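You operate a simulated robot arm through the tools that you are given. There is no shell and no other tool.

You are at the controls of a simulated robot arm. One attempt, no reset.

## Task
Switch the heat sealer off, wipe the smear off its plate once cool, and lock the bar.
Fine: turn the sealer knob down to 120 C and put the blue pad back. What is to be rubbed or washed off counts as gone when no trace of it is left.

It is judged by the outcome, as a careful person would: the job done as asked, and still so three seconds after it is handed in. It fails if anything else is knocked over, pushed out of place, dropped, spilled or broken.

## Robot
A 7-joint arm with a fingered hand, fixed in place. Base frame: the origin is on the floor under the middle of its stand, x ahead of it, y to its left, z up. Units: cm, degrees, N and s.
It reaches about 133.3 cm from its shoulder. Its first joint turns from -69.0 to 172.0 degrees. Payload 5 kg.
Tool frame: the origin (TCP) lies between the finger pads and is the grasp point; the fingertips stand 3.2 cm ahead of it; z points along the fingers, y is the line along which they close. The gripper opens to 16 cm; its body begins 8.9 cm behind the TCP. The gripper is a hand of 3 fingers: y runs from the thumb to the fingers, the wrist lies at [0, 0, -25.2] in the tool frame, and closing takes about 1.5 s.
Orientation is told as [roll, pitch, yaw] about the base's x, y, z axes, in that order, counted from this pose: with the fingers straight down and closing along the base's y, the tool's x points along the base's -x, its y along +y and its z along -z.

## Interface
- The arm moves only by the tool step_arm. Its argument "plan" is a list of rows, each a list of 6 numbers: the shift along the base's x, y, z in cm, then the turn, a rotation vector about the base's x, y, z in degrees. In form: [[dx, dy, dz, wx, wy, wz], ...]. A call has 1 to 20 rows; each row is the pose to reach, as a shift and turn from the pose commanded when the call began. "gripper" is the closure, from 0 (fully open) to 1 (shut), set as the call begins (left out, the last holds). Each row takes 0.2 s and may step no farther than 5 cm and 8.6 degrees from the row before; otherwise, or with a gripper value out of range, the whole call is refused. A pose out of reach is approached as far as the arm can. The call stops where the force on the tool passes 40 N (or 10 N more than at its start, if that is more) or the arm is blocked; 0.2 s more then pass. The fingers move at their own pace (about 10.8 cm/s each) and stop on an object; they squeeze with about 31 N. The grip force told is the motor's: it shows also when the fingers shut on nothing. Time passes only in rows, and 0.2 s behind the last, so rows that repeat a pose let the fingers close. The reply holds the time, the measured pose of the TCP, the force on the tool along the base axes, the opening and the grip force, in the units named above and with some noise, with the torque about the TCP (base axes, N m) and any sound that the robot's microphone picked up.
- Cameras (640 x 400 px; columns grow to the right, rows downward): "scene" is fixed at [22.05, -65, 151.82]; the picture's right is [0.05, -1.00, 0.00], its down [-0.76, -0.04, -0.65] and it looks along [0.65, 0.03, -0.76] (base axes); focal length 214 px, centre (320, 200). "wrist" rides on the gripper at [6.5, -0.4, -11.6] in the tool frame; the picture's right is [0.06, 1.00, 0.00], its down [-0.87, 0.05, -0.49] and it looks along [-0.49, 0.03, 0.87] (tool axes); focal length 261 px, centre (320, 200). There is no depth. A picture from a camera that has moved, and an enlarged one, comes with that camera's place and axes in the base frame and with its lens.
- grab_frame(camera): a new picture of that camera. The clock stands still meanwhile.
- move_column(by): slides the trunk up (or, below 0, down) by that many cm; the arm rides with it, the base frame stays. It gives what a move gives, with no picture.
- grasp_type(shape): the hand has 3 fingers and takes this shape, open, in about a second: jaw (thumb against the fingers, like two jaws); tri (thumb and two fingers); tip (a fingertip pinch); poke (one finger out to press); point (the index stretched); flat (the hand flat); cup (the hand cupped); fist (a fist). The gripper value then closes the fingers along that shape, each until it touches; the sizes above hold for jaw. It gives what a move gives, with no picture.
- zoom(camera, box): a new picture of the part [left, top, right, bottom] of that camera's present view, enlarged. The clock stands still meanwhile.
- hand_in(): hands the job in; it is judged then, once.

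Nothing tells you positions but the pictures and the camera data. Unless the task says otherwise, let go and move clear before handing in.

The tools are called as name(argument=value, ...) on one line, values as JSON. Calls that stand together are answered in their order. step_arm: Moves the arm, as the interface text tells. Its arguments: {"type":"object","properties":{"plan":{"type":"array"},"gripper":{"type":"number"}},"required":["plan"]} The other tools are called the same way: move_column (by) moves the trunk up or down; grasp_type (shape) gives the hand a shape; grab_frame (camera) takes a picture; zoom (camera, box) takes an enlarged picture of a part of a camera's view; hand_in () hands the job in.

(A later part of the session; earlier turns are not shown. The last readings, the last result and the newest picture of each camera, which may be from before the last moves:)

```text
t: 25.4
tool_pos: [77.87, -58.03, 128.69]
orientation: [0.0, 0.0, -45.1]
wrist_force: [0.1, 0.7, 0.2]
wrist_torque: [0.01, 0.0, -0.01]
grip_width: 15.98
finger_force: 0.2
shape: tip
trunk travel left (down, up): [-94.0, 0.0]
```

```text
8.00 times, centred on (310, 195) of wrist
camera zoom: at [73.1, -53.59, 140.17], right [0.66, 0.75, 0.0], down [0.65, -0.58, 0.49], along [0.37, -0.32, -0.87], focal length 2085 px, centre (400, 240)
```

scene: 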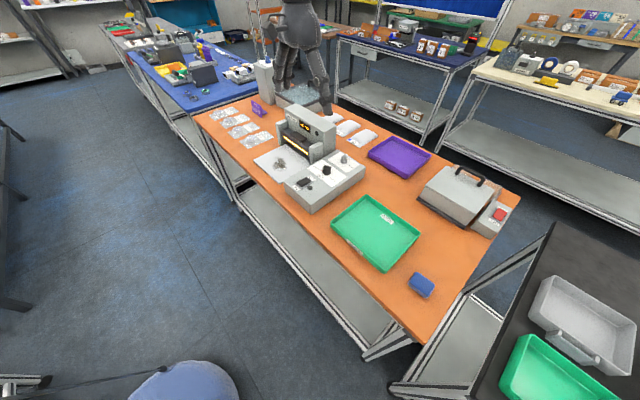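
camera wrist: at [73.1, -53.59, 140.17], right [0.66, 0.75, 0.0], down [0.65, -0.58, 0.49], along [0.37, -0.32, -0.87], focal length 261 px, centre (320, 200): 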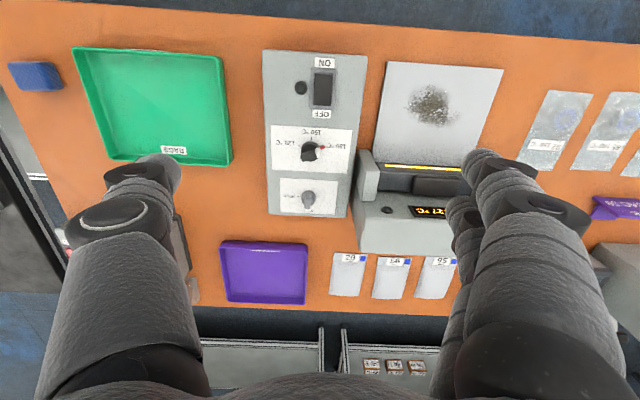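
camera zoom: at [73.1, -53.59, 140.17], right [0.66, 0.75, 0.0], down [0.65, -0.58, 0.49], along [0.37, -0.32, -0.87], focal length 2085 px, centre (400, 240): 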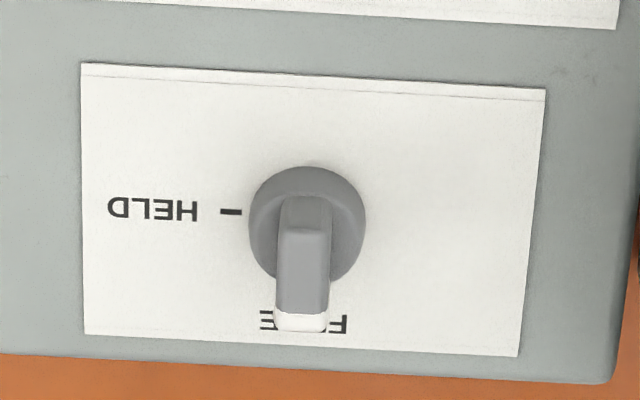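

I place the temperature knob axis at (82.9, -64.4) and the lock knob axis at (89.4, -71.0), with the panel at z ≈ 96.9. I'll close the tip pinch partway in free air to see where the fingertips meet.

step_arm(plan=[[0, 0, 0, 0, 0, 0], [0, 0, 0, 0, 0, 0], [0, 0, 0, 0, 0, 0], [0, 0, 0, 0, 0, 0], [0, 0, 0, 0, 0, 0], [0, 0, 0, 0, 0, 0]], gripper=0.75)

grab_frame(camera="wrist")

zoom(camera="scene", box=[255, 10, 375, 130])

```text
t: 26.8
tool_pos: [77.9, -57.85, 128.71]
orientation: [0.0, 0.0, -45.1]
wrist_force: [-0.2, -0.1, -0.6]
wrist_torque: [0.0, 0.01, -0.04]
grip_width: 4.06
finger_force: 0.0
shape: tip
trunk travel left (down, up): [-94.0, 0.0]
```

```text
taken
camera wrist: at [73.08, -53.57, 140.23], right [0.66, 0.75, 0.0], down [0.65, -0.58, 0.49], along [0.37, -0.32, -0.87], focal length 261 px, centre (320, 200)
```

wrist: 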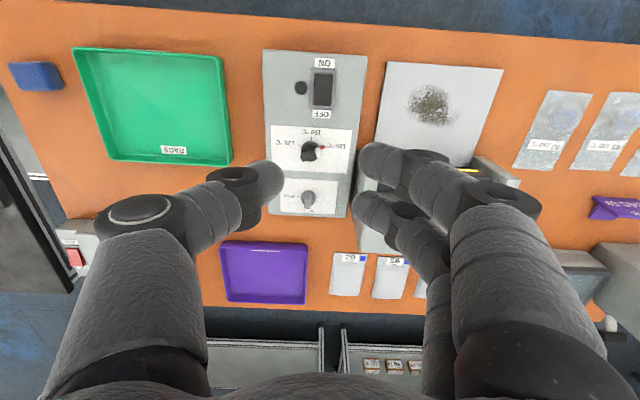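

```text
3.33 times, centred on (315, 70) of scene
camera zoom: at [22.05, -65.0, 151.82], right [0.05, -1.0, 0.0], down [-0.76, -0.04, -0.65], along [0.65, 0.03, -0.76], focal length 715 px, centre (337, 633)
```

zoom: 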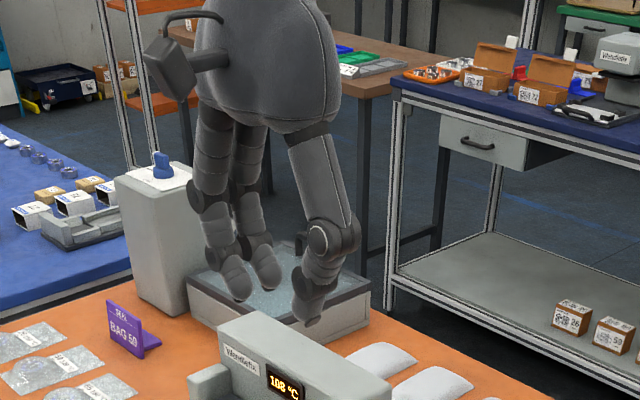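

Tips meet about 3 cm below the TCP, and the knuckles should clear the sealer's pillar. I'll rotate the hand so it closes across the knob's tab (yaw about -118) and move over the knob axis, staying high.

step_arm(plan=[[0.5, -0.65, 0, 0, 0, -7.35], [1.0, -1.3, 0, 0, 0, -14.7], [1.5, -1.95, 0, 0, 0, -22.05], [2.0, -2.6, 0, 0, 0, -29.4], [2.5, -3.25, 0, 0, 0, -36.75], [3.0, -3.9, 0, 0, 0, -44.1], [3.5, -4.55, 0, 0, 0, -51.45], [4.0, -5.2, 0, 0, 0, -58.8], [4.5, -5.85, 0, 0, 0, -66.15], [5.04, -6.48, 0, 0, 0, -73.5], [5.04, -6.48, 0, 0, 0, -73.5]], gripper=0.75)

grab_frame(camera="wrist")

grab_frame(camera="scene")

```text
t: 29.2
tool_pos: [83.06, -64.53, 129.06]
orientation: [0.0, 0.0, -118.6]
wrist_force: [0.4, -0.4, -0.1]
wrist_torque: [-0.01, 0.0, 0.0]
grip_width: 4.02
finger_force: 0.0
shape: tip
trunk travel left (down, up): [-94.0, 0.0]
```

```text
taken
camera wrist: at [85.84, -58.52, 140.47], right [0.91, -0.42, 0.0], down [-0.37, -0.79, 0.49], along [-0.21, -0.45, -0.87], focal length 261 px, centre (320, 200)
```

wrist: 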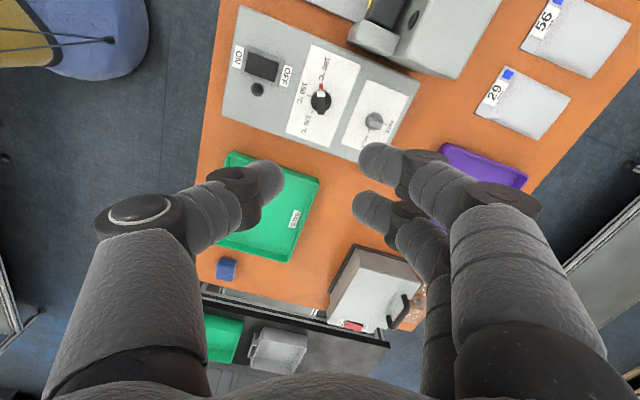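

```text
taken
```

scene: 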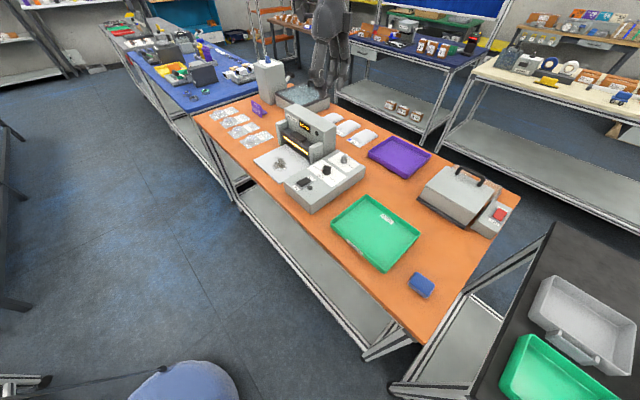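

The hand is turned and roughly over the knob. I'll check the axis position from this second viewpoint.

zoom(camera="wrist", box=[280, 60, 420, 160])

```text
4.00 times, centred on (350, 110) of wrist
camera zoom: at [85.84, -58.52, 140.47], right [0.91, -0.42, 0.0], down [-0.37, -0.79, 0.49], along [-0.21, -0.45, -0.87], focal length 1043 px, centre (200, 560)
```

zoom: 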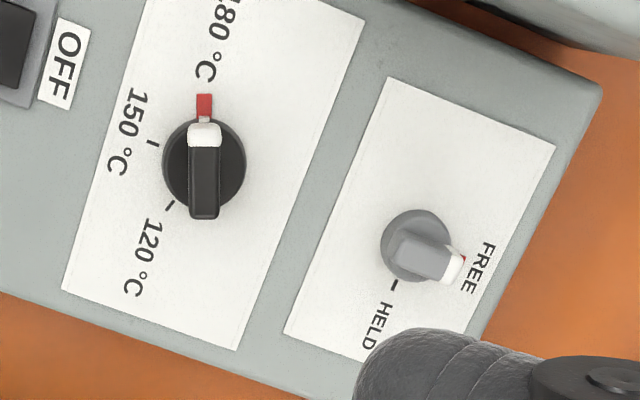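

Both views agree on the knob axis at about (83.0, -64.4). I'll descend to just above the tab and check the straddle.

step_arm(plan=[[0, 0, -4.8, 0, 0, 0], [0, 0, -9.6, 0, 0, 0], [0, 0, -14.4, 0, 0, 0], [0, 0, -19.2, 0, 0, 0], [0, 0, -22.5, 0, 0, 0], [0, 0, -22.5, 0, 0, 0]])

grab_frame(camera="wrist")

grab_frame(camera="scene")

```text
t: 30.6
tool_pos: [82.82, -64.55, 106.51]
orientation: [0.0, 0.1, -118.5]
wrist_force: [0.0, -0.3, -0.1]
wrist_torque: [0.01, -0.04, 0.0]
grip_width: 4.02
finger_force: 0.0
shape: tip
trunk travel left (down, up): [-94.0, 0.0]
```

```text
taken
camera wrist: at [85.69, -58.63, 118.0], right [0.91, -0.42, 0.0], down [-0.37, -0.79, 0.49], along [-0.21, -0.45, -0.87], focal length 261 px, centre (320, 200)
```

wrist: 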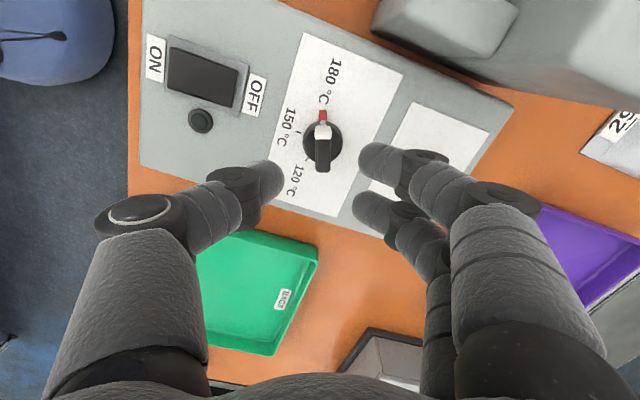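

```text
taken
```

scene: 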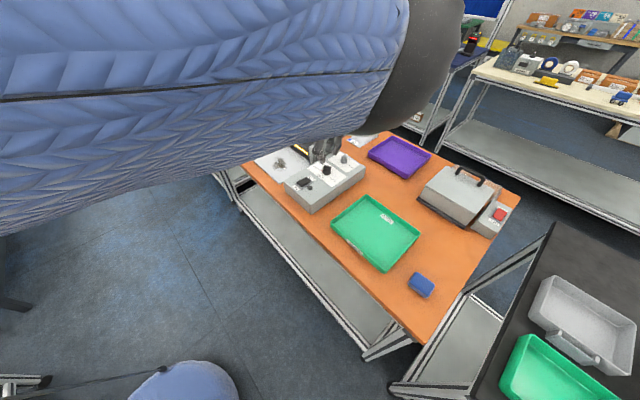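

The tab stands centred between the thumb and the two fingers, with a small offset of about (0.4, 0.4). I'll correct that, go down so the tips reach beside the tab, then close.

step_arm(plan=[[0.4, 0.35, -1.5, 0, 0, 0], [0.4, 0.35, -3.0, 0, 0, 0], [0.4, 0.35, -4.4, 0, 0, 0], [0.4, 0.35, -4.4, 0, 0, 0]])

grab_frame(camera="wrist")

```text
t: 31.6
tool_pos: [83.34, -64.08, 101.98]
orientation: [0.0, 0.0, -118.5]
wrist_force: [0.6, 0.7, 0.6]
wrist_torque: [-0.01, 0.0, 0.01]
grip_width: 3.99
finger_force: 0.0
shape: tip
trunk travel left (down, up): [-94.0, 0.0]
```

```text
taken
camera wrist: at [86.26, -58.16, 113.55], right [0.91, -0.42, 0.0], down [-0.37, -0.79, 0.49], along [-0.21, -0.45, -0.87], focal length 261 px, centre (320, 200)
```

wrist: 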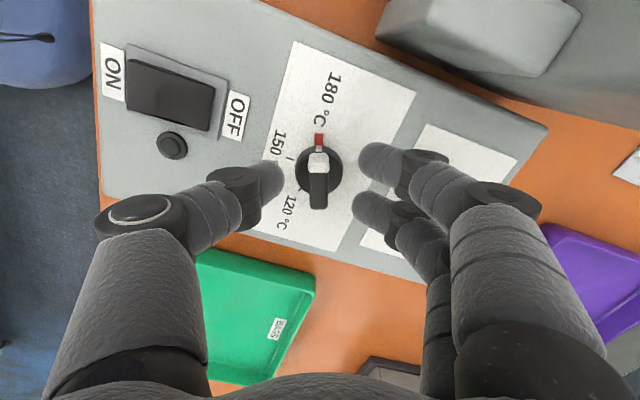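

The tab is centred between the fingertips. I'll close on it.

step_arm(plan=[[0, 0, 0, 0, 0, 0], [0, 0, 0, 0, 0, 0], [0, 0, 0, 0, 0, 0], [0, 0, 0, 0, 0, 0], [0, 0, 0, 0, 0, 0]], gripper=1.0)

grab_frame(camera="wrist")

```text
t: 32.8
tool_pos: [83.49, -63.99, 102.3]
orientation: [0.2, 0.1, -118.5]
wrist_force: [10.6, -4.2, 22.5]
wrist_torque: [-0.35, -0.28, 0.38]
grip_width: 0.0
finger_force: 30.8
shape: tip
trunk travel left (down, up): [-94.0, 0.0]
```

```text
taken
camera wrist: at [86.27, -58.11, 113.78], right [0.91, -0.42, 0.0], down [-0.37, -0.79, 0.49], along [-0.2, -0.45, -0.87], focal length 261 px, centre (320, 200)
```

wrist: 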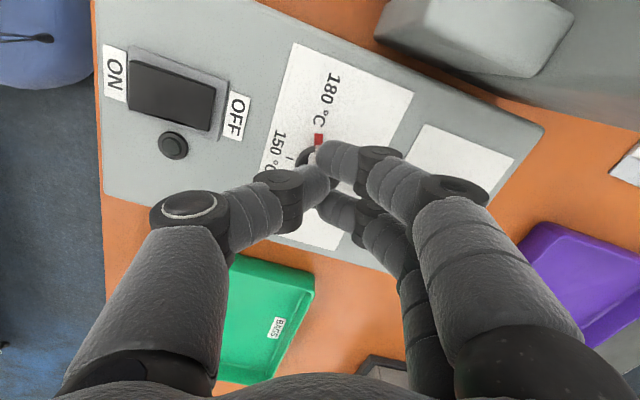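

The reading shows width 0 with a 22 N push upward, so I need to see whether the tab is really held.

zoom(camera="wrist", box=[260, 110, 400, 220])

zoom(camera="scene", box=[275, 120, 375, 200])

```text
3.64 times, centred on (330, 165) of wrist
camera zoom: at [86.27, -58.11, 113.78], right [0.91, -0.42, 0.0], down [-0.37, -0.79, 0.49], along [-0.2, -0.45, -0.87], focal length 948 px, centre (284, 327)
```

zoom: 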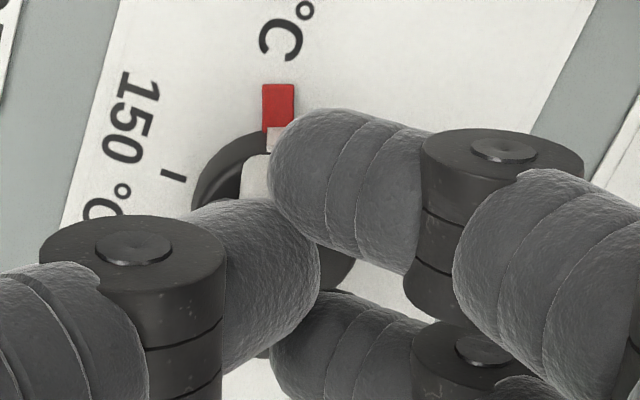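

```text
5.00 times, centred on (325, 160) of scene
camera zoom: at [22.05, -65.0, 151.82], right [0.05, -1.0, 0.0], down [-0.76, -0.04, -0.65], along [0.65, 0.03, -0.76], focal length 1072 px, centre (295, 400)
```

zoom: 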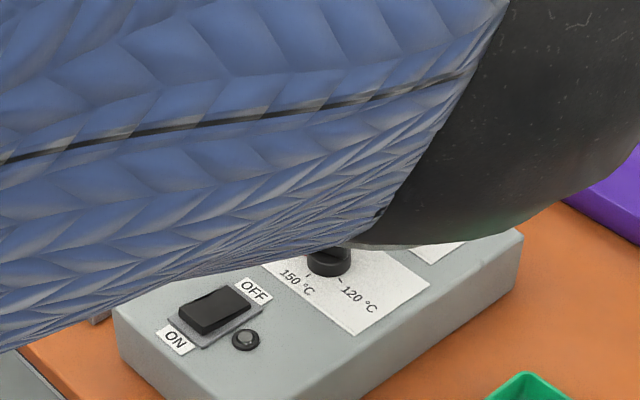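

It's unclear whether the tab is between the pads. I'll open, lift clear and close in free air, to compare what a fully shut tip pinch looks like.

step_arm(plan=[[0, 0, 0, 0, 0, 0], [0, 0, 0, 0, 0, 0], [0, 0, 0, 0, 0, 0], [0, 0, 2, 0, 0, 0], [0, 0, 5, 0, 0, 0]], gripper=0.75)

zoom(camera="wrist", box=[260, 90, 400, 200])

step_arm(plan=[[0, 0, 0, 0, 0, 0], [0, 0, 0, 0, 0, 0], [0, 0, 0, 0, 0, 0], [0, 0, 0, 0, 0, 0], [0, 0, 0, 0, 0, 0]], gripper=1.0)

grab_frame(camera="wrist")

zoom(camera="wrist", box=[260, 110, 400, 220])

```text
t: 34.0
tool_pos: [83.28, -64.1, 107.08]
orientation: [0.0, 0.1, -118.5]
wrist_force: [0.8, 1.1, 0.0]
wrist_torque: [-0.02, -0.02, -0.01]
grip_width: 3.98
finger_force: 0.2
shape: tip
trunk travel left (down, up): [-94.0, 0.0]
```

```text
3.64 times, centred on (330, 145) of wrist
camera zoom: at [86.06, -58.03, 118.54], right [0.91, -0.42, 0.0], down [-0.37, -0.79, 0.49], along [-0.21, -0.45, -0.87], focal length 948 px, centre (284, 400)
```

zoom: 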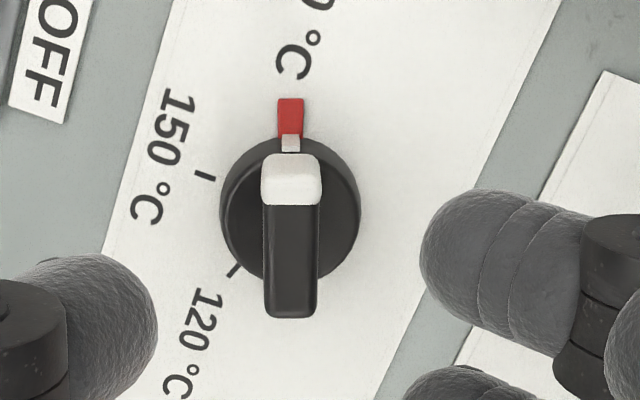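

```text
t: 35.2
tool_pos: [83.28, -64.13, 106.94]
orientation: [0.0, 0.0, -118.5]
wrist_force: [0.3, 0.0, -0.5]
wrist_torque: [0.02, 0.0, -0.02]
grip_width: 0.0
finger_force: 31.3
shape: tip
trunk travel left (down, up): [-94.0, 0.0]
```

```text
taken
camera wrist: at [86.16, -58.13, 118.47], right [0.91, -0.42, 0.0], down [-0.37, -0.79, 0.49], along [-0.21, -0.45, -0.87], focal length 261 px, centre (320, 200)
```

wrist: 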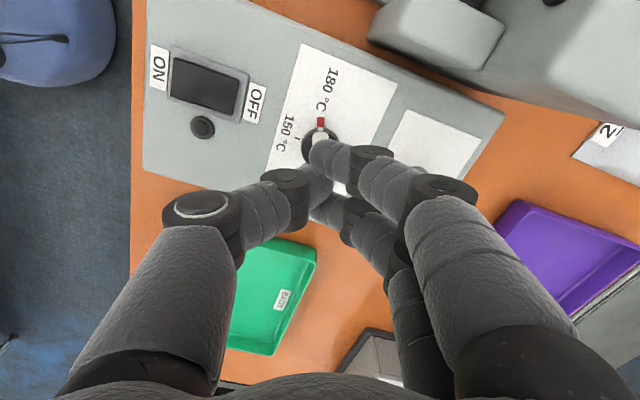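

```text
3.64 times, centred on (330, 165) of wrist
camera zoom: at [86.16, -58.13, 118.47], right [0.91, -0.42, 0.0], down [-0.37, -0.79, 0.49], along [-0.21, -0.45, -0.87], focal length 948 px, centre (284, 327)
```

zoom: 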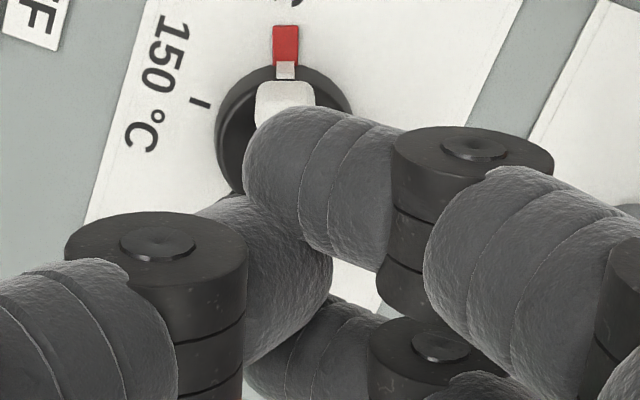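

Comparing the two, the overlap was about 0.7 cm less with the knob, so the tab was in the grip; the tips were only pressing on the disc below. I'll re-grip slightly higher.

step_arm(plan=[[0, 0, 0, 0, 0, 0], [0, 0, 0, 0, 0, 0], [0, 0, 0, 0, 0, 0], [0.05, -0.05, -1.5, 0, 0, 0], [0.05, -0.05, -3.0, 0, 0, 0], [0.05, -0.05, -4.5, 0, 0, 0]], gripper=0.75)

step_arm(plan=[[0, 0, 0, 0, 0, 0], [0, 0, 0, 0, 0, 0], [0, 0, 0, 0, 0, 0], [0, 0, 0, 0, 0, 0]], gripper=1.0)

zoom(camera="wrist", box=[260, 110, 400, 220])

```text
t: 36.6
tool_pos: [83.34, -64.23, 102.33]
orientation: [0.0, 0.0, -118.5]
wrist_force: [0.2, -1.0, 0.0]
wrist_torque: [-0.03, 0.03, -0.02]
grip_width: 3.96
finger_force: 0.0
shape: tip
trunk travel left (down, up): [-94.0, 0.0]
```

```text
t: 37.6
tool_pos: [83.33, -64.07, 102.41]
orientation: [0.0, -0.1, -118.5]
wrist_force: [5.2, -2.7, 6.4]
wrist_torque: [-0.14, -0.18, 0.29]
grip_width: 0.04
finger_force: 31.1
shape: tip
trunk travel left (down, up): [-94.0, 0.0]
```

```text
3.64 times, centred on (330, 165) of wrist
camera zoom: at [86.22, -58.18, 113.99], right [0.91, -0.42, 0.0], down [-0.37, -0.79, 0.49], along [-0.21, -0.45, -0.87], focal length 948 px, centre (284, 327)
```

zoom: 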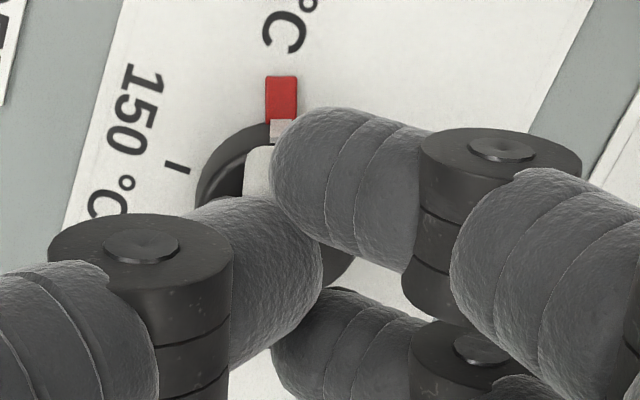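

The grip on the tab is good, with low side load. I'll turn it counter-clockwise, seen from above, the first half of the way.

step_arm(plan=[[0, 0, 0, 0, 0, 8], [0, 0, 0, 0, 0, 16], [0, 0, 0, 0, 0, 24], [0, 0, 0, 0, 0, 32], [0, 0, 0, 0, 0, 40], [0, 0, 0, 0, 0, 48], [0, 0, 0, 0, 0, 56], [0, 0, 0, 0, 0, 64], [0, 0, 0, 0, 0, 72], [0, 0, 0, 0, 0, 72]])

grab_frame(camera="wrist")

```text
t: 39.8
tool_pos: [83.31, -64.25, 102.57]
orientation: [0.1, 0.0, -46.5]
wrist_force: [-18.6, -1.8, 1.5]
wrist_torque: [-0.1, 0.59, -0.05]
grip_width: 0.0
finger_force: 30.8
shape: tip
trunk travel left (down, up): [-94.0, 0.0]
```

```text
taken
camera wrist: at [78.59, -59.81, 114.09], right [0.68, 0.73, 0.0], down [0.64, -0.59, 0.49], along [0.36, -0.34, -0.87], focal length 261 px, centre (320, 200)
```

wrist: 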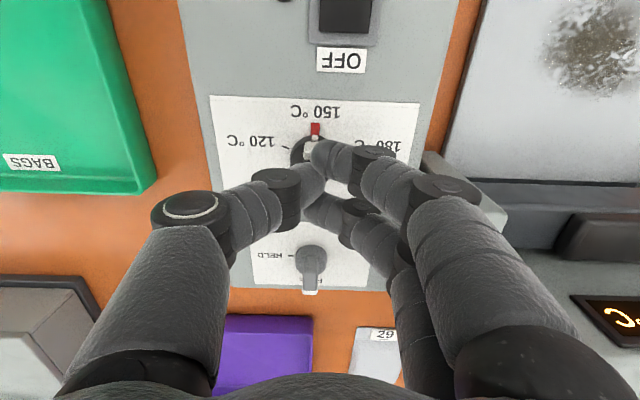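

The knob is turning: the red marker is now at 150 °C. The side load of -18 N in x tells me the axis is a little towards -x, so I'll ease over while continuing the turn.

step_arm(plan=[[-0.15, 0, 0, 0, 0, 4], [-0.3, 0, 0, 0, 0, 12], [-0.3, 0, 0, 0, 0, 20], [-0.3, 0, 0, 0, 0, 28], [-0.3, 0, 0, 0, 0, 36]])

grab_frame(camera="wrist")

```text
t: 41.0
tool_pos: [83.1, -64.33, 102.5]
orientation: [-0.1, 0.0, -10.4]
wrist_force: [-9.7, -12.2, 6.8]
wrist_torque: [-0.45, 0.33, -0.05]
grip_width: 0.04
finger_force: 30.5
shape: tip
trunk travel left (down, up): [-94.0, 0.0]
```

```text
taken
camera wrist: at [76.61, -63.43, 114.08], right [0.12, 0.99, 0.0], down [0.86, -0.1, 0.49], along [0.49, -0.06, -0.87], focal length 261 px, centre (320, 200)
```

wrist: 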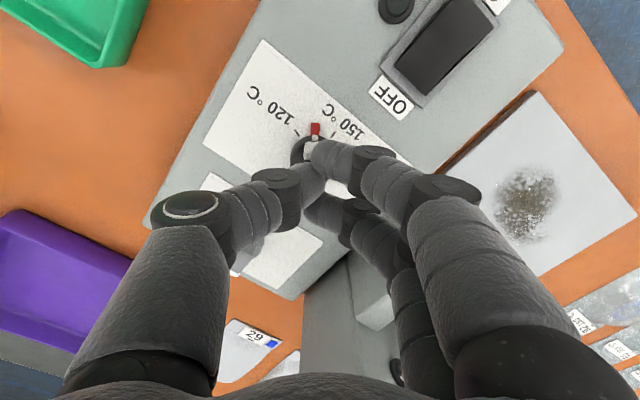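

The red pointer is fixed to the knob and now sits between 150 and 120. I'll continue the turn, relieving the side load.

step_arm(plan=[[-0.1, -0.15, 0, 0, 0, 7], [-0.1, -0.2, 0, 0, 0, 14], [-0.1, -0.2, 0, 0, 0, 21], [-0.1, -0.2, 0, 0, 0, 28], [-0.1, -0.2, 0, 0, 0, 33], [-0.1, -0.2, 0, 0, 0, 33]])

grab_frame(camera="wrist")

zoom(camera="wrist", box=[250, 90, 390, 200])

```text
t: 42.4
tool_pos: [83.12, -64.39, 102.54]
orientation: [0.0, -0.1, 22.6]
wrist_force: [-8.2, -9.4, 6.8]
wrist_torque: [-0.33, 0.3, -0.03]
grip_width: 0.02
finger_force: 31.4
shape: tip
trunk travel left (down, up): [-94.0, 0.0]
```

```text
taken
camera wrist: at [77.22, -67.2, 114.04], right [-0.44, 0.9, 0.0], down [0.78, 0.38, 0.49], along [0.44, 0.22, -0.87], focal length 261 px, centre (320, 200)
```

wrist: 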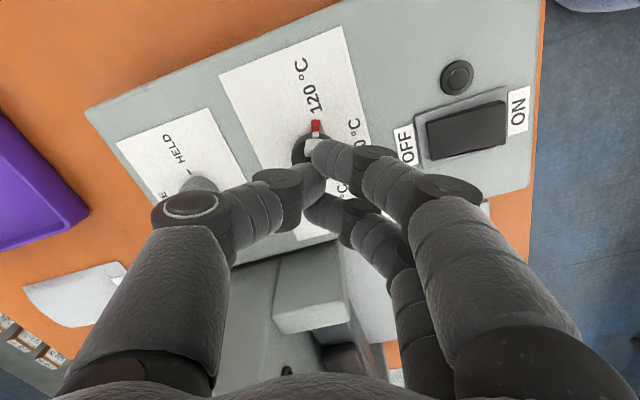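

```text
3.64 times, centred on (320, 145) of wrist
camera zoom: at [77.22, -67.2, 114.04], right [-0.44, 0.9, 0.0], down [0.78, 0.38, 0.49], along [0.44, 0.22, -0.87], focal length 948 px, centre (320, 400)
```

zoom: 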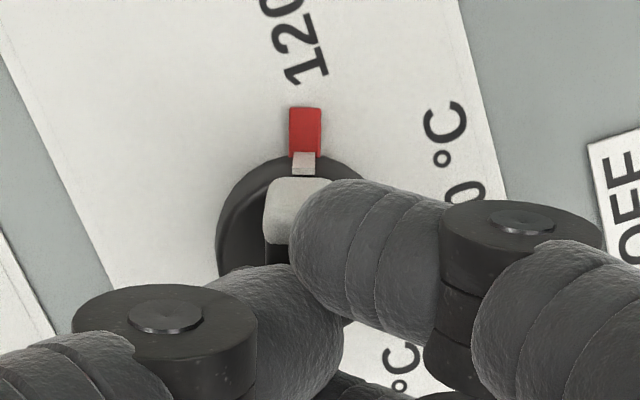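

The red pointer covers the 120 °C tick. I'll release, lift and verify.

step_arm(plan=[[0, 0, 0, 0, 0, 0], [0, 0, 0, 0, 0, 0], [0, 0, 0, 0, 0, 0], [0, 0, 1.5, 0, 0, 0], [0, 0, 4, 0, 0, 0], [0, 0, 8, 0, 0, 0]], gripper=0.75)

zoom(camera="wrist", box=[250, 70, 390, 180])

```text
t: 43.8
tool_pos: [82.75, -64.35, 110.56]
orientation: [-0.1, 0.0, 22.6]
wrist_force: [-0.4, -0.1, -0.4]
wrist_torque: [0.0, -0.05, -0.01]
grip_width: 3.99
finger_force: 0.1
shape: tip
trunk travel left (down, up): [-94.0, 0.0]
```

```text
3.64 times, centred on (320, 125) of wrist
camera zoom: at [77.06, -67.17, 122.18], right [-0.44, 0.9, 0.0], down [0.78, 0.38, 0.49], along [0.44, 0.22, -0.87], focal length 948 px, centre (320, 473)
```

zoom: 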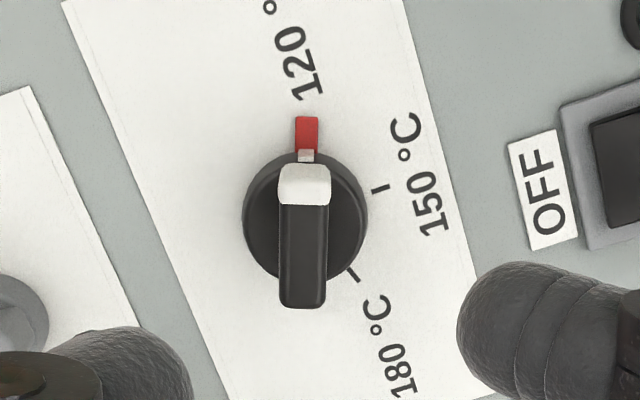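

The knob is at 120 °C: its pointer covers that tick, and the 180 and 150 ticks are free. Next I'll lift up, reset the hand to jaw and check the temperature before fetching the pad.

step_arm(plan=[[-1, -0.5, 4, 0, 0, -8], [-2.5, -1.5, 8, 0, 0, -16], [-4.5, -2.5, 12, 0, 0, -24], [-7, -4, 15, 0, 0, -32], [-10, -6, 17, 0, 0, -40], [-13, -8, 18, 0, 0, -48], [-16, -10, 18, 0, 0, -56], [-19, -12, 18, 0, 0, -62]])

grasp_type(shape="jaw")

grab_frame(camera="scene")

zoom(camera="scene", box=[260, 90, 380, 210])

grab_frame(camera="wrist")

```text
t: 45.6
tool_pos: [63.92, -76.61, 128.53]
orientation: [0.2, -0.1, -39.6]
wrist_force: [-0.1, 0.1, 0.2]
wrist_torque: [0.0, -0.03, 0.02]
grip_width: 4.0
finger_force: 0.1
shape: tip
trunk travel left (down, up): [-94.0, 0.0]
```

```text
t: 46.5
tool_pos: [64.02, -76.59, 128.52]
orientation: [0.0, 0.0, -39.5]
wrist_force: [0.4, 0.4, -0.2]
wrist_torque: [0.03, -0.02, 0.01]
grip_width: 15.98
finger_force: 0.0
shape: jaw
trunk travel left (down, up): [-94.0, 0.0]
```

```text
taken
```

scene: 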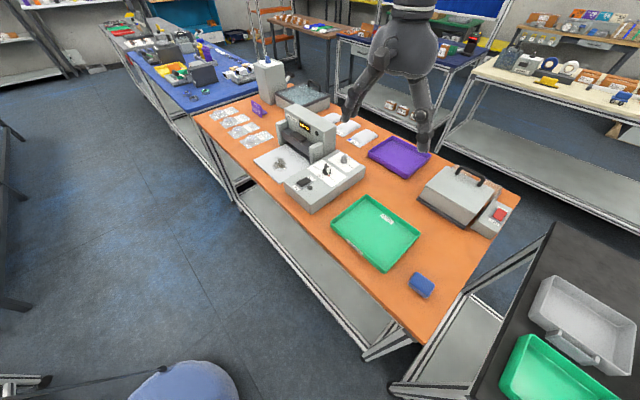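

```text
3.33 times, centred on (320, 150) of scene
camera zoom: at [22.05, -65.0, 151.82], right [0.05, -1.0, 0.0], down [-0.76, -0.04, -0.65], along [0.65, 0.03, -0.76], focal length 715 px, centre (320, 367)
```

zoom: 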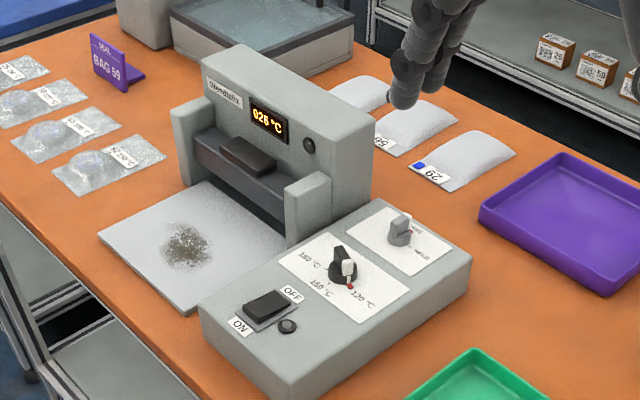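

```text
taken
camera wrist: at [58.79, -72.64, 140.02], right [0.59, 0.81, 0.0], down [0.71, -0.51, 0.49], along [0.4, -0.29, -0.87], focal length 261 px, centre (320, 200)
```

wrist: 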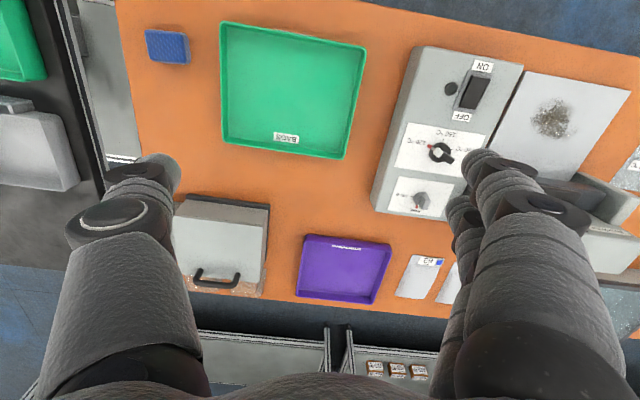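

The display reads 26 °C and the bar no longer glows, so it is cool. The pad is at about (44, -91.5); I'll go above it.

step_arm(plan=[[-3.5, -2.5, -1, 0, 0, 0], [-7, -5, -2, 0, 0, 0], [-10.5, -7.5, -4, 0, 0, 0], [-14, -10, -6, 0, 0, 0], [-17, -12.5, -8.5, 0, 0, 0], [-20, -15, -11, 0, 0, 0], [-20, -15, -14.5, 0, 0, 0]])

grab_frame(camera="wrist")

grab_frame(camera="scene")

```text
t: 48.3
tool_pos: [58.32, -88.13, 126.58]
orientation: [18.5, -14.7, -41.7]
wrist_force: [2.0, 0.5, 0.3]
wrist_torque: [-0.07, 0.06, -0.05]
grip_width: 16.0
finger_force: 0.1
shape: jaw
out of reach, approached as far as the arm can: row 1, 2, 3, 4, 5, 6
trunk travel left (down, up): [-94.0, 0.0]
stopped in row 7: the arm was blocked; the commanded pose is now the measured one
```

```text
taken
camera wrist: at [49.06, -85.12, 135.46], right [0.52, 0.8, 0.29], down [0.47, -0.56, 0.69], along [0.71, -0.22, -0.66], focal length 261 px, centre (320, 200)
```

wrist: 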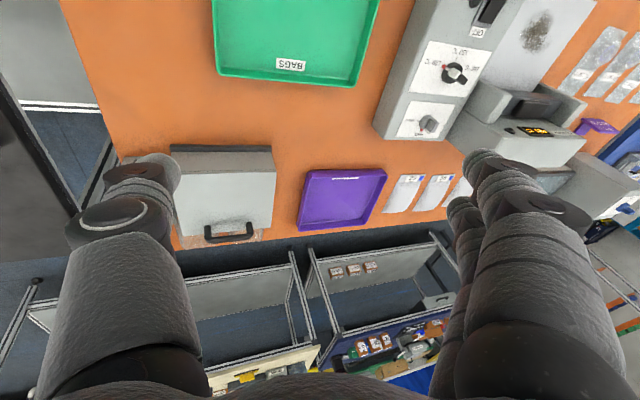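

```text
taken
```

scene: 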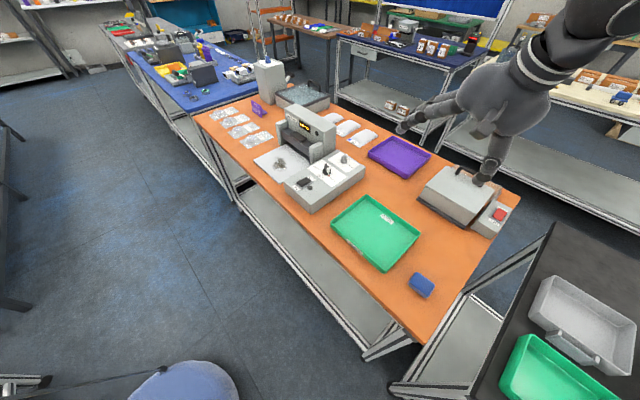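

The move toward the pad hit a joint limit and the hand tilted. I'll try righting the hand about its wrist from here to learn what the arm can still reach.

step_arm(plan=[[-1.6, -0.35, -0.4, -0.8, 3.8, 0], [-3.2, -0.7, -0.8, -1.6, 7.6, 0], [-4.8, -1.05, -1.2, -2.4, 11.4, 0]])

grab_frame(camera="scene")

```text
t: 49.3
tool_pos: [55.66, -89.58, 128.72]
orientation: [12.1, -10.7, -40.4]
wrist_force: [0.1, -0.1, -0.8]
wrist_torque: [0.01, 0.05, 0.02]
grip_width: 15.97
finger_force: 0.0
shape: jaw
trunk travel left (down, up): [-94.0, 0.0]
stopped in row 3: the arm was blocked; the commanded pose is now the measured one
```

```text
taken
```

scene: 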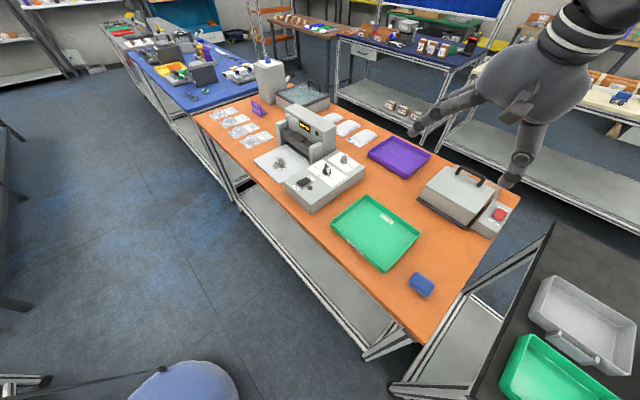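

The wrist reached the right azimuth but the hand stays tilted. I'll test whether turning the yaw toward the arm's natural direction frees it.

step_arm(plan=[[0, 0, 0, 0, 0, -8], [0, 0, 0, 0, 0, -16], [0, 0, 0, 0, 0, -24], [0, 0, 0, 0, 0, -32]])

```text
t: 50.3
tool_pos: [55.51, -89.36, 129.01]
orientation: [11.9, -10.7, -72.5]
wrist_force: [0.0, 0.5, -0.1]
wrist_torque: [0.0, 0.01, -0.01]
grip_width: 15.99
finger_force: 0.2
shape: jaw
trunk travel left (down, up): [-94.0, 0.0]
```

Yaw moves freely. Now I'll right the tilt about the wrist.

step_arm(plan=[[-1.6, 0.7, -0.3, 1.6, 3.7, 0], [-3.2, 1.4, -0.6, 3.2, 7.4, 0], [-4.8, 2.1, -0.9, 4.8, 11.1, 0], [-6.4, 2.8, -1.2, 6.4, 14.8, 0]])

grab_frame(camera="scene")

```text
t: 51.5
tool_pos: [53.52, -86.76, 135.5]
orientation: [9.6, -3.1, -71.6]
wrist_force: [0.8, 0.3, -1.1]
wrist_torque: [0.03, 0.05, -0.01]
grip_width: 15.99
finger_force: 0.1
shape: jaw
trunk travel left (down, up): [-94.0, 0.0]
stopped in row 4: the arm was blocked; the commanded pose is now the measured one
```

```text
taken
```

scene: 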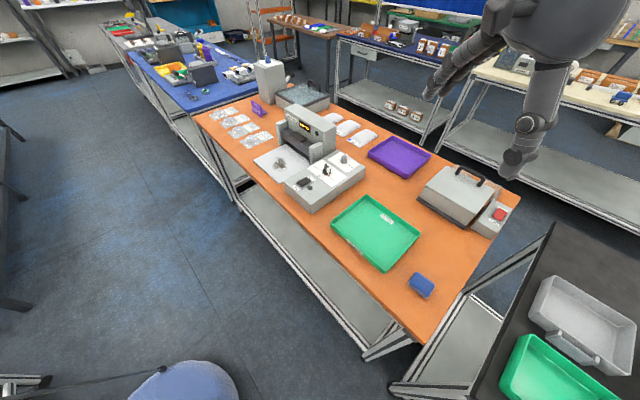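

The limit seems to come from the first joint with the elbow swung out; it should ease when the arm is straighter, which means lower down. I'll go back to a good pose, descend there and approach the pad low.

step_arm(plan=[[3, 2.5, -1, 0, 3.4, 0], [6, 5, -2, 0, 6.8, 0], [9, 7.5, -4, 0, 10.1, 0], [12, 10, -6, 0, 10.1, 0]])

step_arm(plan=[[0, 0, -3, 0, 0, 6], [0, 0, -6, 0, 0, 12], [0, 0, -10, 0, 0, 18], [0, 0, -14, 0, 0, 20], [0, 0, -18, 0, 0, 20], [0, 0, -22, 0, 0, 20]])

grab_frame(camera="scene")

grab_frame(camera="wrist")

```text
t: 52.7
tool_pos: [69.72, -76.71, 142.87]
orientation: [12.1, -3.9, -71.5]
wrist_force: [-0.2, -0.4, -0.2]
wrist_torque: [0.03, -0.01, -0.04]
grip_width: 15.96
finger_force: 0.1
shape: jaw
trunk travel left (down, up): [-94.0, 0.0]
stopped in row 4: the arm was blocked; the commanded pose is now the measured one
```

```text
t: 54.1
tool_pos: [69.45, -76.55, 121.02]
orientation: [12.0, -4.0, -51.6]
wrist_force: [0.7, 0.2, 0.2]
wrist_torque: [0.03, -0.02, 0.0]
grip_width: 15.98
finger_force: 0.0
shape: jaw
trunk travel left (down, up): [-94.0, 0.0]
```

```text
taken
```

scene: 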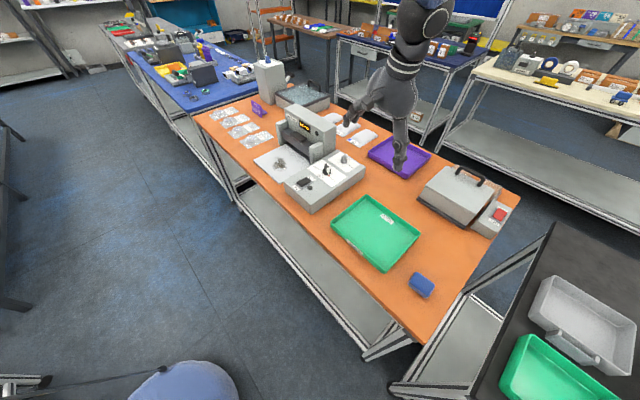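

```text
taken
camera wrist: at [62.82, -72.45, 131.79], right [0.72, 0.67, 0.2], down [0.48, -0.68, 0.55], along [0.51, -0.3, -0.81], focal length 261 px, centre (320, 200)
```

wrist: 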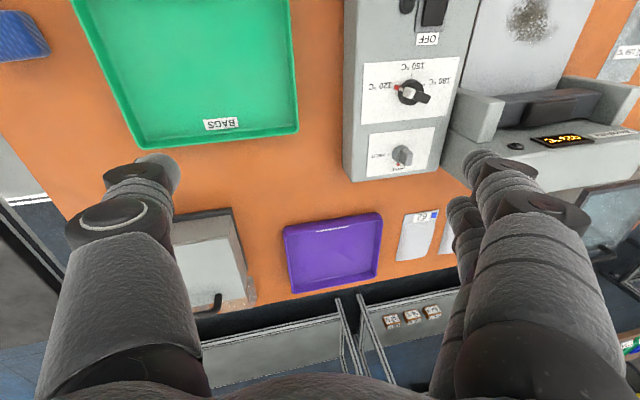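

The hand is tilted about 12°. I'll straighten it to vertical here while descending a little.

step_arm(plan=[[-1, 0.3, -2, -1.1, 3, 0], [-2, 0.6, -4, -2.2, 6, 0], [-3, 0.9, -6, -3.3, 9, 0], [-4, 1.2, -9, -4.4, 11.9, 0], [-4, 1.2, -12, -4.4, 11.9, 0]])

grab_frame(camera="scene")

```text
t: 55.3
tool_pos: [65.58, -75.46, 108.91]
orientation: [0.0, 0.0, -51.2]
wrist_force: [0.3, -0.2, 0.2]
wrist_torque: [-0.03, 0.03, -0.04]
grip_width: 16.03
finger_force: 0.1
shape: jaw
trunk travel left (down, up): [-94.0, 0.0]
```

```text
taken
```

scene: 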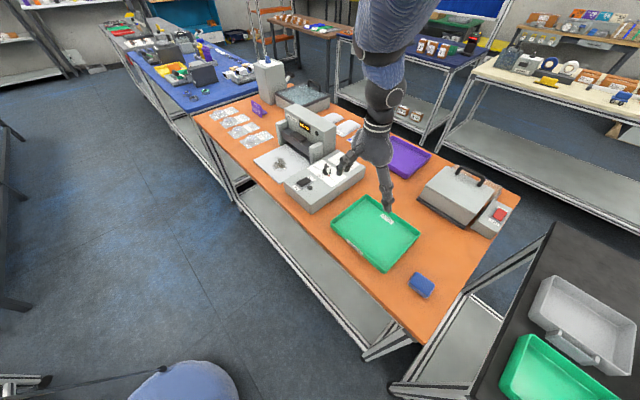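

The hand is vertical now and the scene view is clear. I'll sweep low toward the pad in stages.

step_arm(plan=[[-3, -2.2, 0, 0, 0, 0], [-6, -4.4, 0, 0, 0, 0], [-9, -6.6, 0, 0, 0, 0], [-12, -8.9, 0, 0, 0, 0]])

grab_frame(camera="scene")

```text
t: 56.3
tool_pos: [53.49, -84.26, 108.96]
orientation: [0.2, 0.0, -51.1]
wrist_force: [-0.3, 0.6, 1.1]
wrist_torque: [0.04, -0.05, -0.03]
grip_width: 16.0
finger_force: 0.1
shape: jaw
trunk travel left (down, up): [-94.0, 0.0]
```

```text
taken
```

scene: 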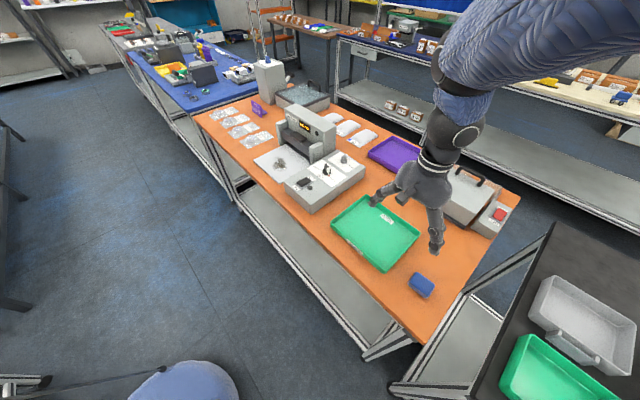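

That works. I'll continue to above the pad.

step_arm(plan=[[-2.5, -2, 0, 0, 0, 0], [-5, -4, 0, 0, 0, 0], [-7.5, -5.8, 0, 0, 0, 0], [-9.5, -7.2, 0, 0, 0, 0]])

grab_frame(camera="wrist")

grab_frame(camera="scene")

```text
t: 57.3
tool_pos: [44.04, -91.34, 108.8]
orientation: [0.1, 0.0, -51.2]
wrist_force: [-0.3, -0.1, -0.2]
wrist_torque: [0.01, -0.05, 0.03]
grip_width: 16.01
finger_force: 0.1
shape: jaw
trunk travel left (down, up): [-94.0, 0.0]
```

```text
taken
camera wrist: at [39.63, -86.5, 120.44], right [0.74, 0.67, 0.0], down [0.59, -0.64, 0.49], along [0.33, -0.36, -0.87], focal length 261 px, centre (320, 200)
```

wrist: 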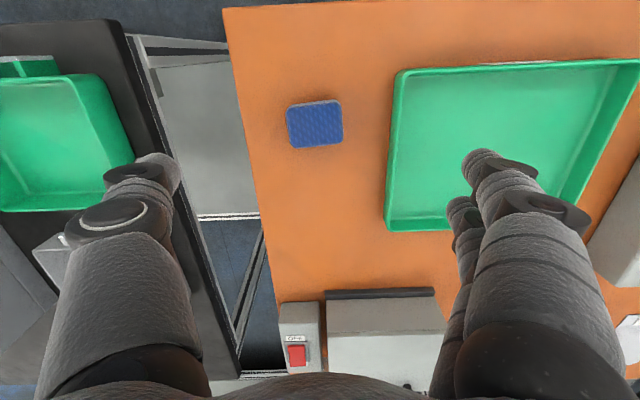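

```text
taken
```

scene: 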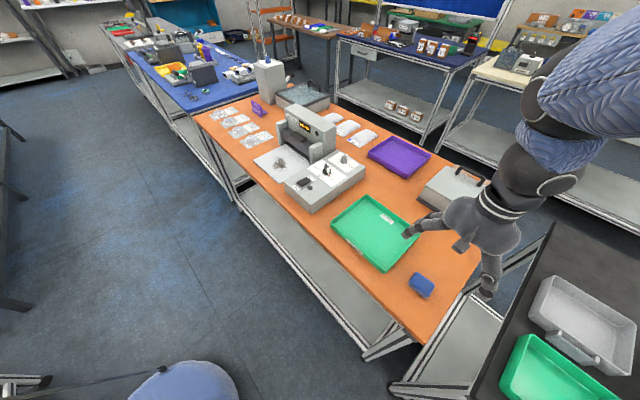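

I'm above the pad, with the hand vertical. I'll zoom in to measure the pad's position, size and orientation.

zoom(camera="wrist", box=[260, 80, 380, 160])

zoom(camera="scene", box=[380, 240, 480, 320])

```text
5.00 times, centred on (320, 120) of wrist
camera zoom: at [39.63, -86.5, 120.44], right [0.74, 0.67, 0.0], down [0.59, -0.64, 0.49], along [0.33, -0.36, -0.87], focal length 1303 px, centre (320, 600)
```

zoom: 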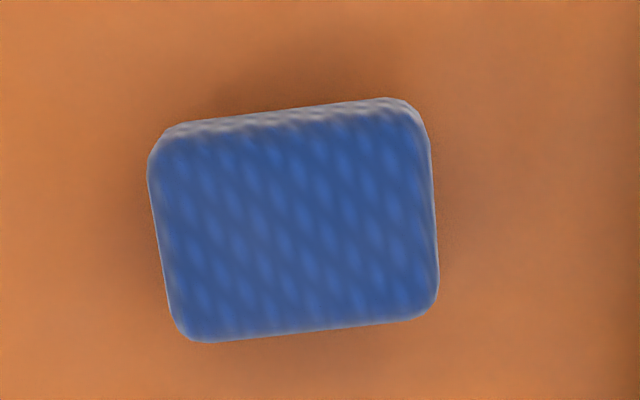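

```text
5.00 times, centred on (430, 280) of scene
camera zoom: at [22.05, -65.0, 151.82], right [0.05, -1.0, 0.0], down [-0.76, -0.04, -0.65], along [0.65, 0.03, -0.76], focal length 1072 px, centre (-230, -200)
```

zoom: 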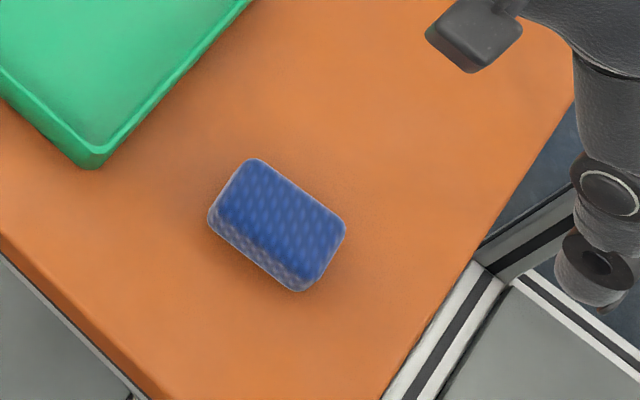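

The pad is about 6 × 4.5 cm, its long axis near 48°, centred around (43.8, -91.7). I'll align the hand, set about 8.5 cm opening, and come down partway.

step_arm(plan=[[-0.1, -0.2, 0, 0, 0, 4.7], [-0.25, -0.4, 0, 0, 0, 9.4], [-0.25, -0.4, -3, 0, 0, 9.4], [-0.25, -0.4, -6, 0, 0, 9.4], [-0.25, -0.4, -9, 0, 0, 9.4], [-0.25, -0.4, -9, 0, 0, 9.4]], gripper=0.47)

grab_frame(camera="wrist")

zoom(camera="scene", box=[370, 210, 490, 310])

```text
t: 58.7
tool_pos: [43.65, -91.87, 100.01]
orientation: [0.0, 0.0, -41.8]
wrist_force: [-1.1, -0.8, -0.4]
wrist_torque: [-0.01, 0.01, -0.03]
grip_width: 8.54
finger_force: 0.1
shape: jaw
trunk travel left (down, up): [-94.0, 0.0]
```

```text
taken
camera wrist: at [38.53, -87.75, 111.57], right [0.62, 0.79, 0.0], down [0.68, -0.54, 0.49], along [0.39, -0.3, -0.87], focal length 261 px, centre (320, 200)
```

wrist: 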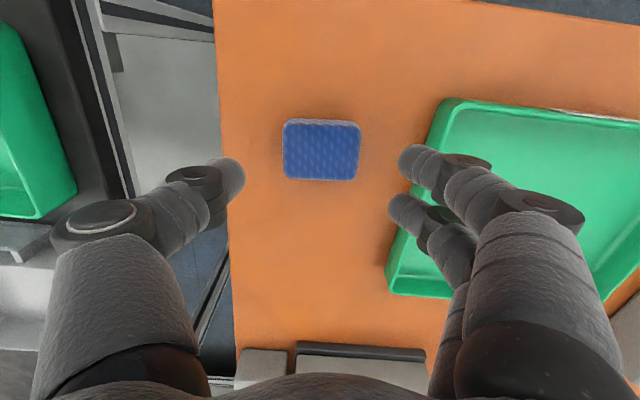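

```text
4.00 times, centred on (430, 260) of scene
camera zoom: at [22.05, -65.0, 151.82], right [0.05, -1.0, 0.0], down [-0.76, -0.04, -0.65], along [0.65, 0.03, -0.76], focal length 858 px, centre (-120, -40)
```

zoom: 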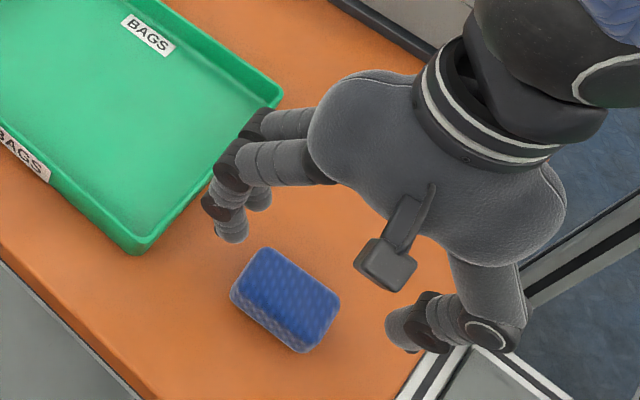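

Closing along the long axis would put a finger too near the green tray's rim. I'll rise a little and rotate 90° so I close across the pad's short side, where both sides are free.

step_arm(plan=[[0, 0, 2, 0, 0, 0], [0, 0, 3, 0, 0, -8], [0, 0, 3, 0, 0, -16], [0, 0, 3, 0, 0, -24], [0, 0, 3, 0, 0, -32], [0, 0, 3, 0, 0, -40], [0, 0, 3, 0, 0, -48], [0, 0, 3, 0, 0, -56], [0, 0, 3, 0, 0, -64], [0, 0, 3, 0, 0, -72], [0, 0, 3, 0, 0, -80], [0, 0, 3, 0, 0, -88], [0, 0, 3, 0, 0, -90]], gripper=0.56)

grab_frame(camera="wrist")

grab_frame(camera="scene")

```text
t: 61.5
tool_pos: [43.74, -91.83, 102.97]
orientation: [0.0, 0.0, -131.9]
wrist_force: [0.0, -0.2, -0.3]
wrist_torque: [-0.02, -0.01, -0.02]
grip_width: 7.11
finger_force: 0.1
shape: jaw
trunk travel left (down, up): [-94.0, 0.0]
```

```text
taken
camera wrist: at [47.85, -86.63, 114.51], right [0.78, -0.62, 0.0], down [-0.54, -0.68, 0.49], along [-0.3, -0.39, -0.87], focal length 261 px, centre (320, 200)
```

wrist: 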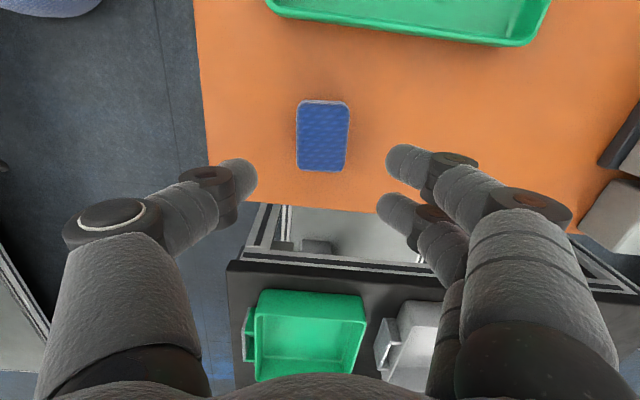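

```text
taken
```

scene: 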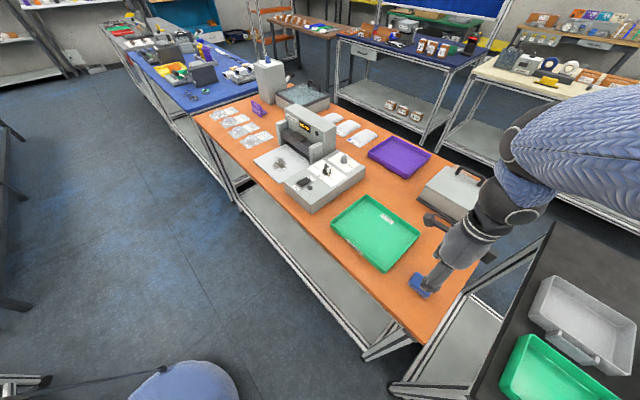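

Both sides of the pad are clear now. I'll fine-measure the pad centre.

zoom(camera="wrist", box=[260, 90, 380, 180])

```text
4.44 times, centred on (320, 135) of wrist
camera zoom: at [47.85, -86.63, 114.51], right [0.78, -0.62, 0.0], down [-0.54, -0.68, 0.49], along [-0.3, -0.39, -0.87], focal length 1158 px, centre (320, 489)
```

zoom: 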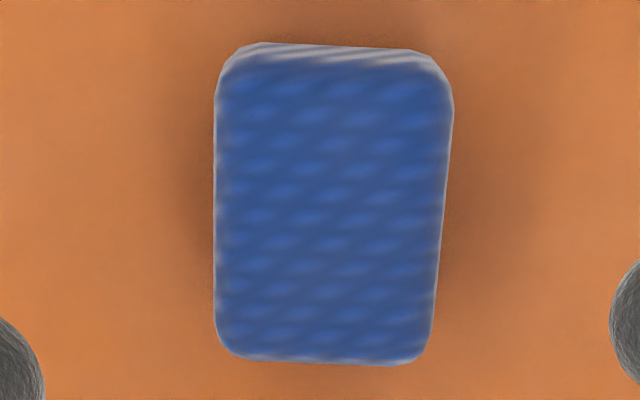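

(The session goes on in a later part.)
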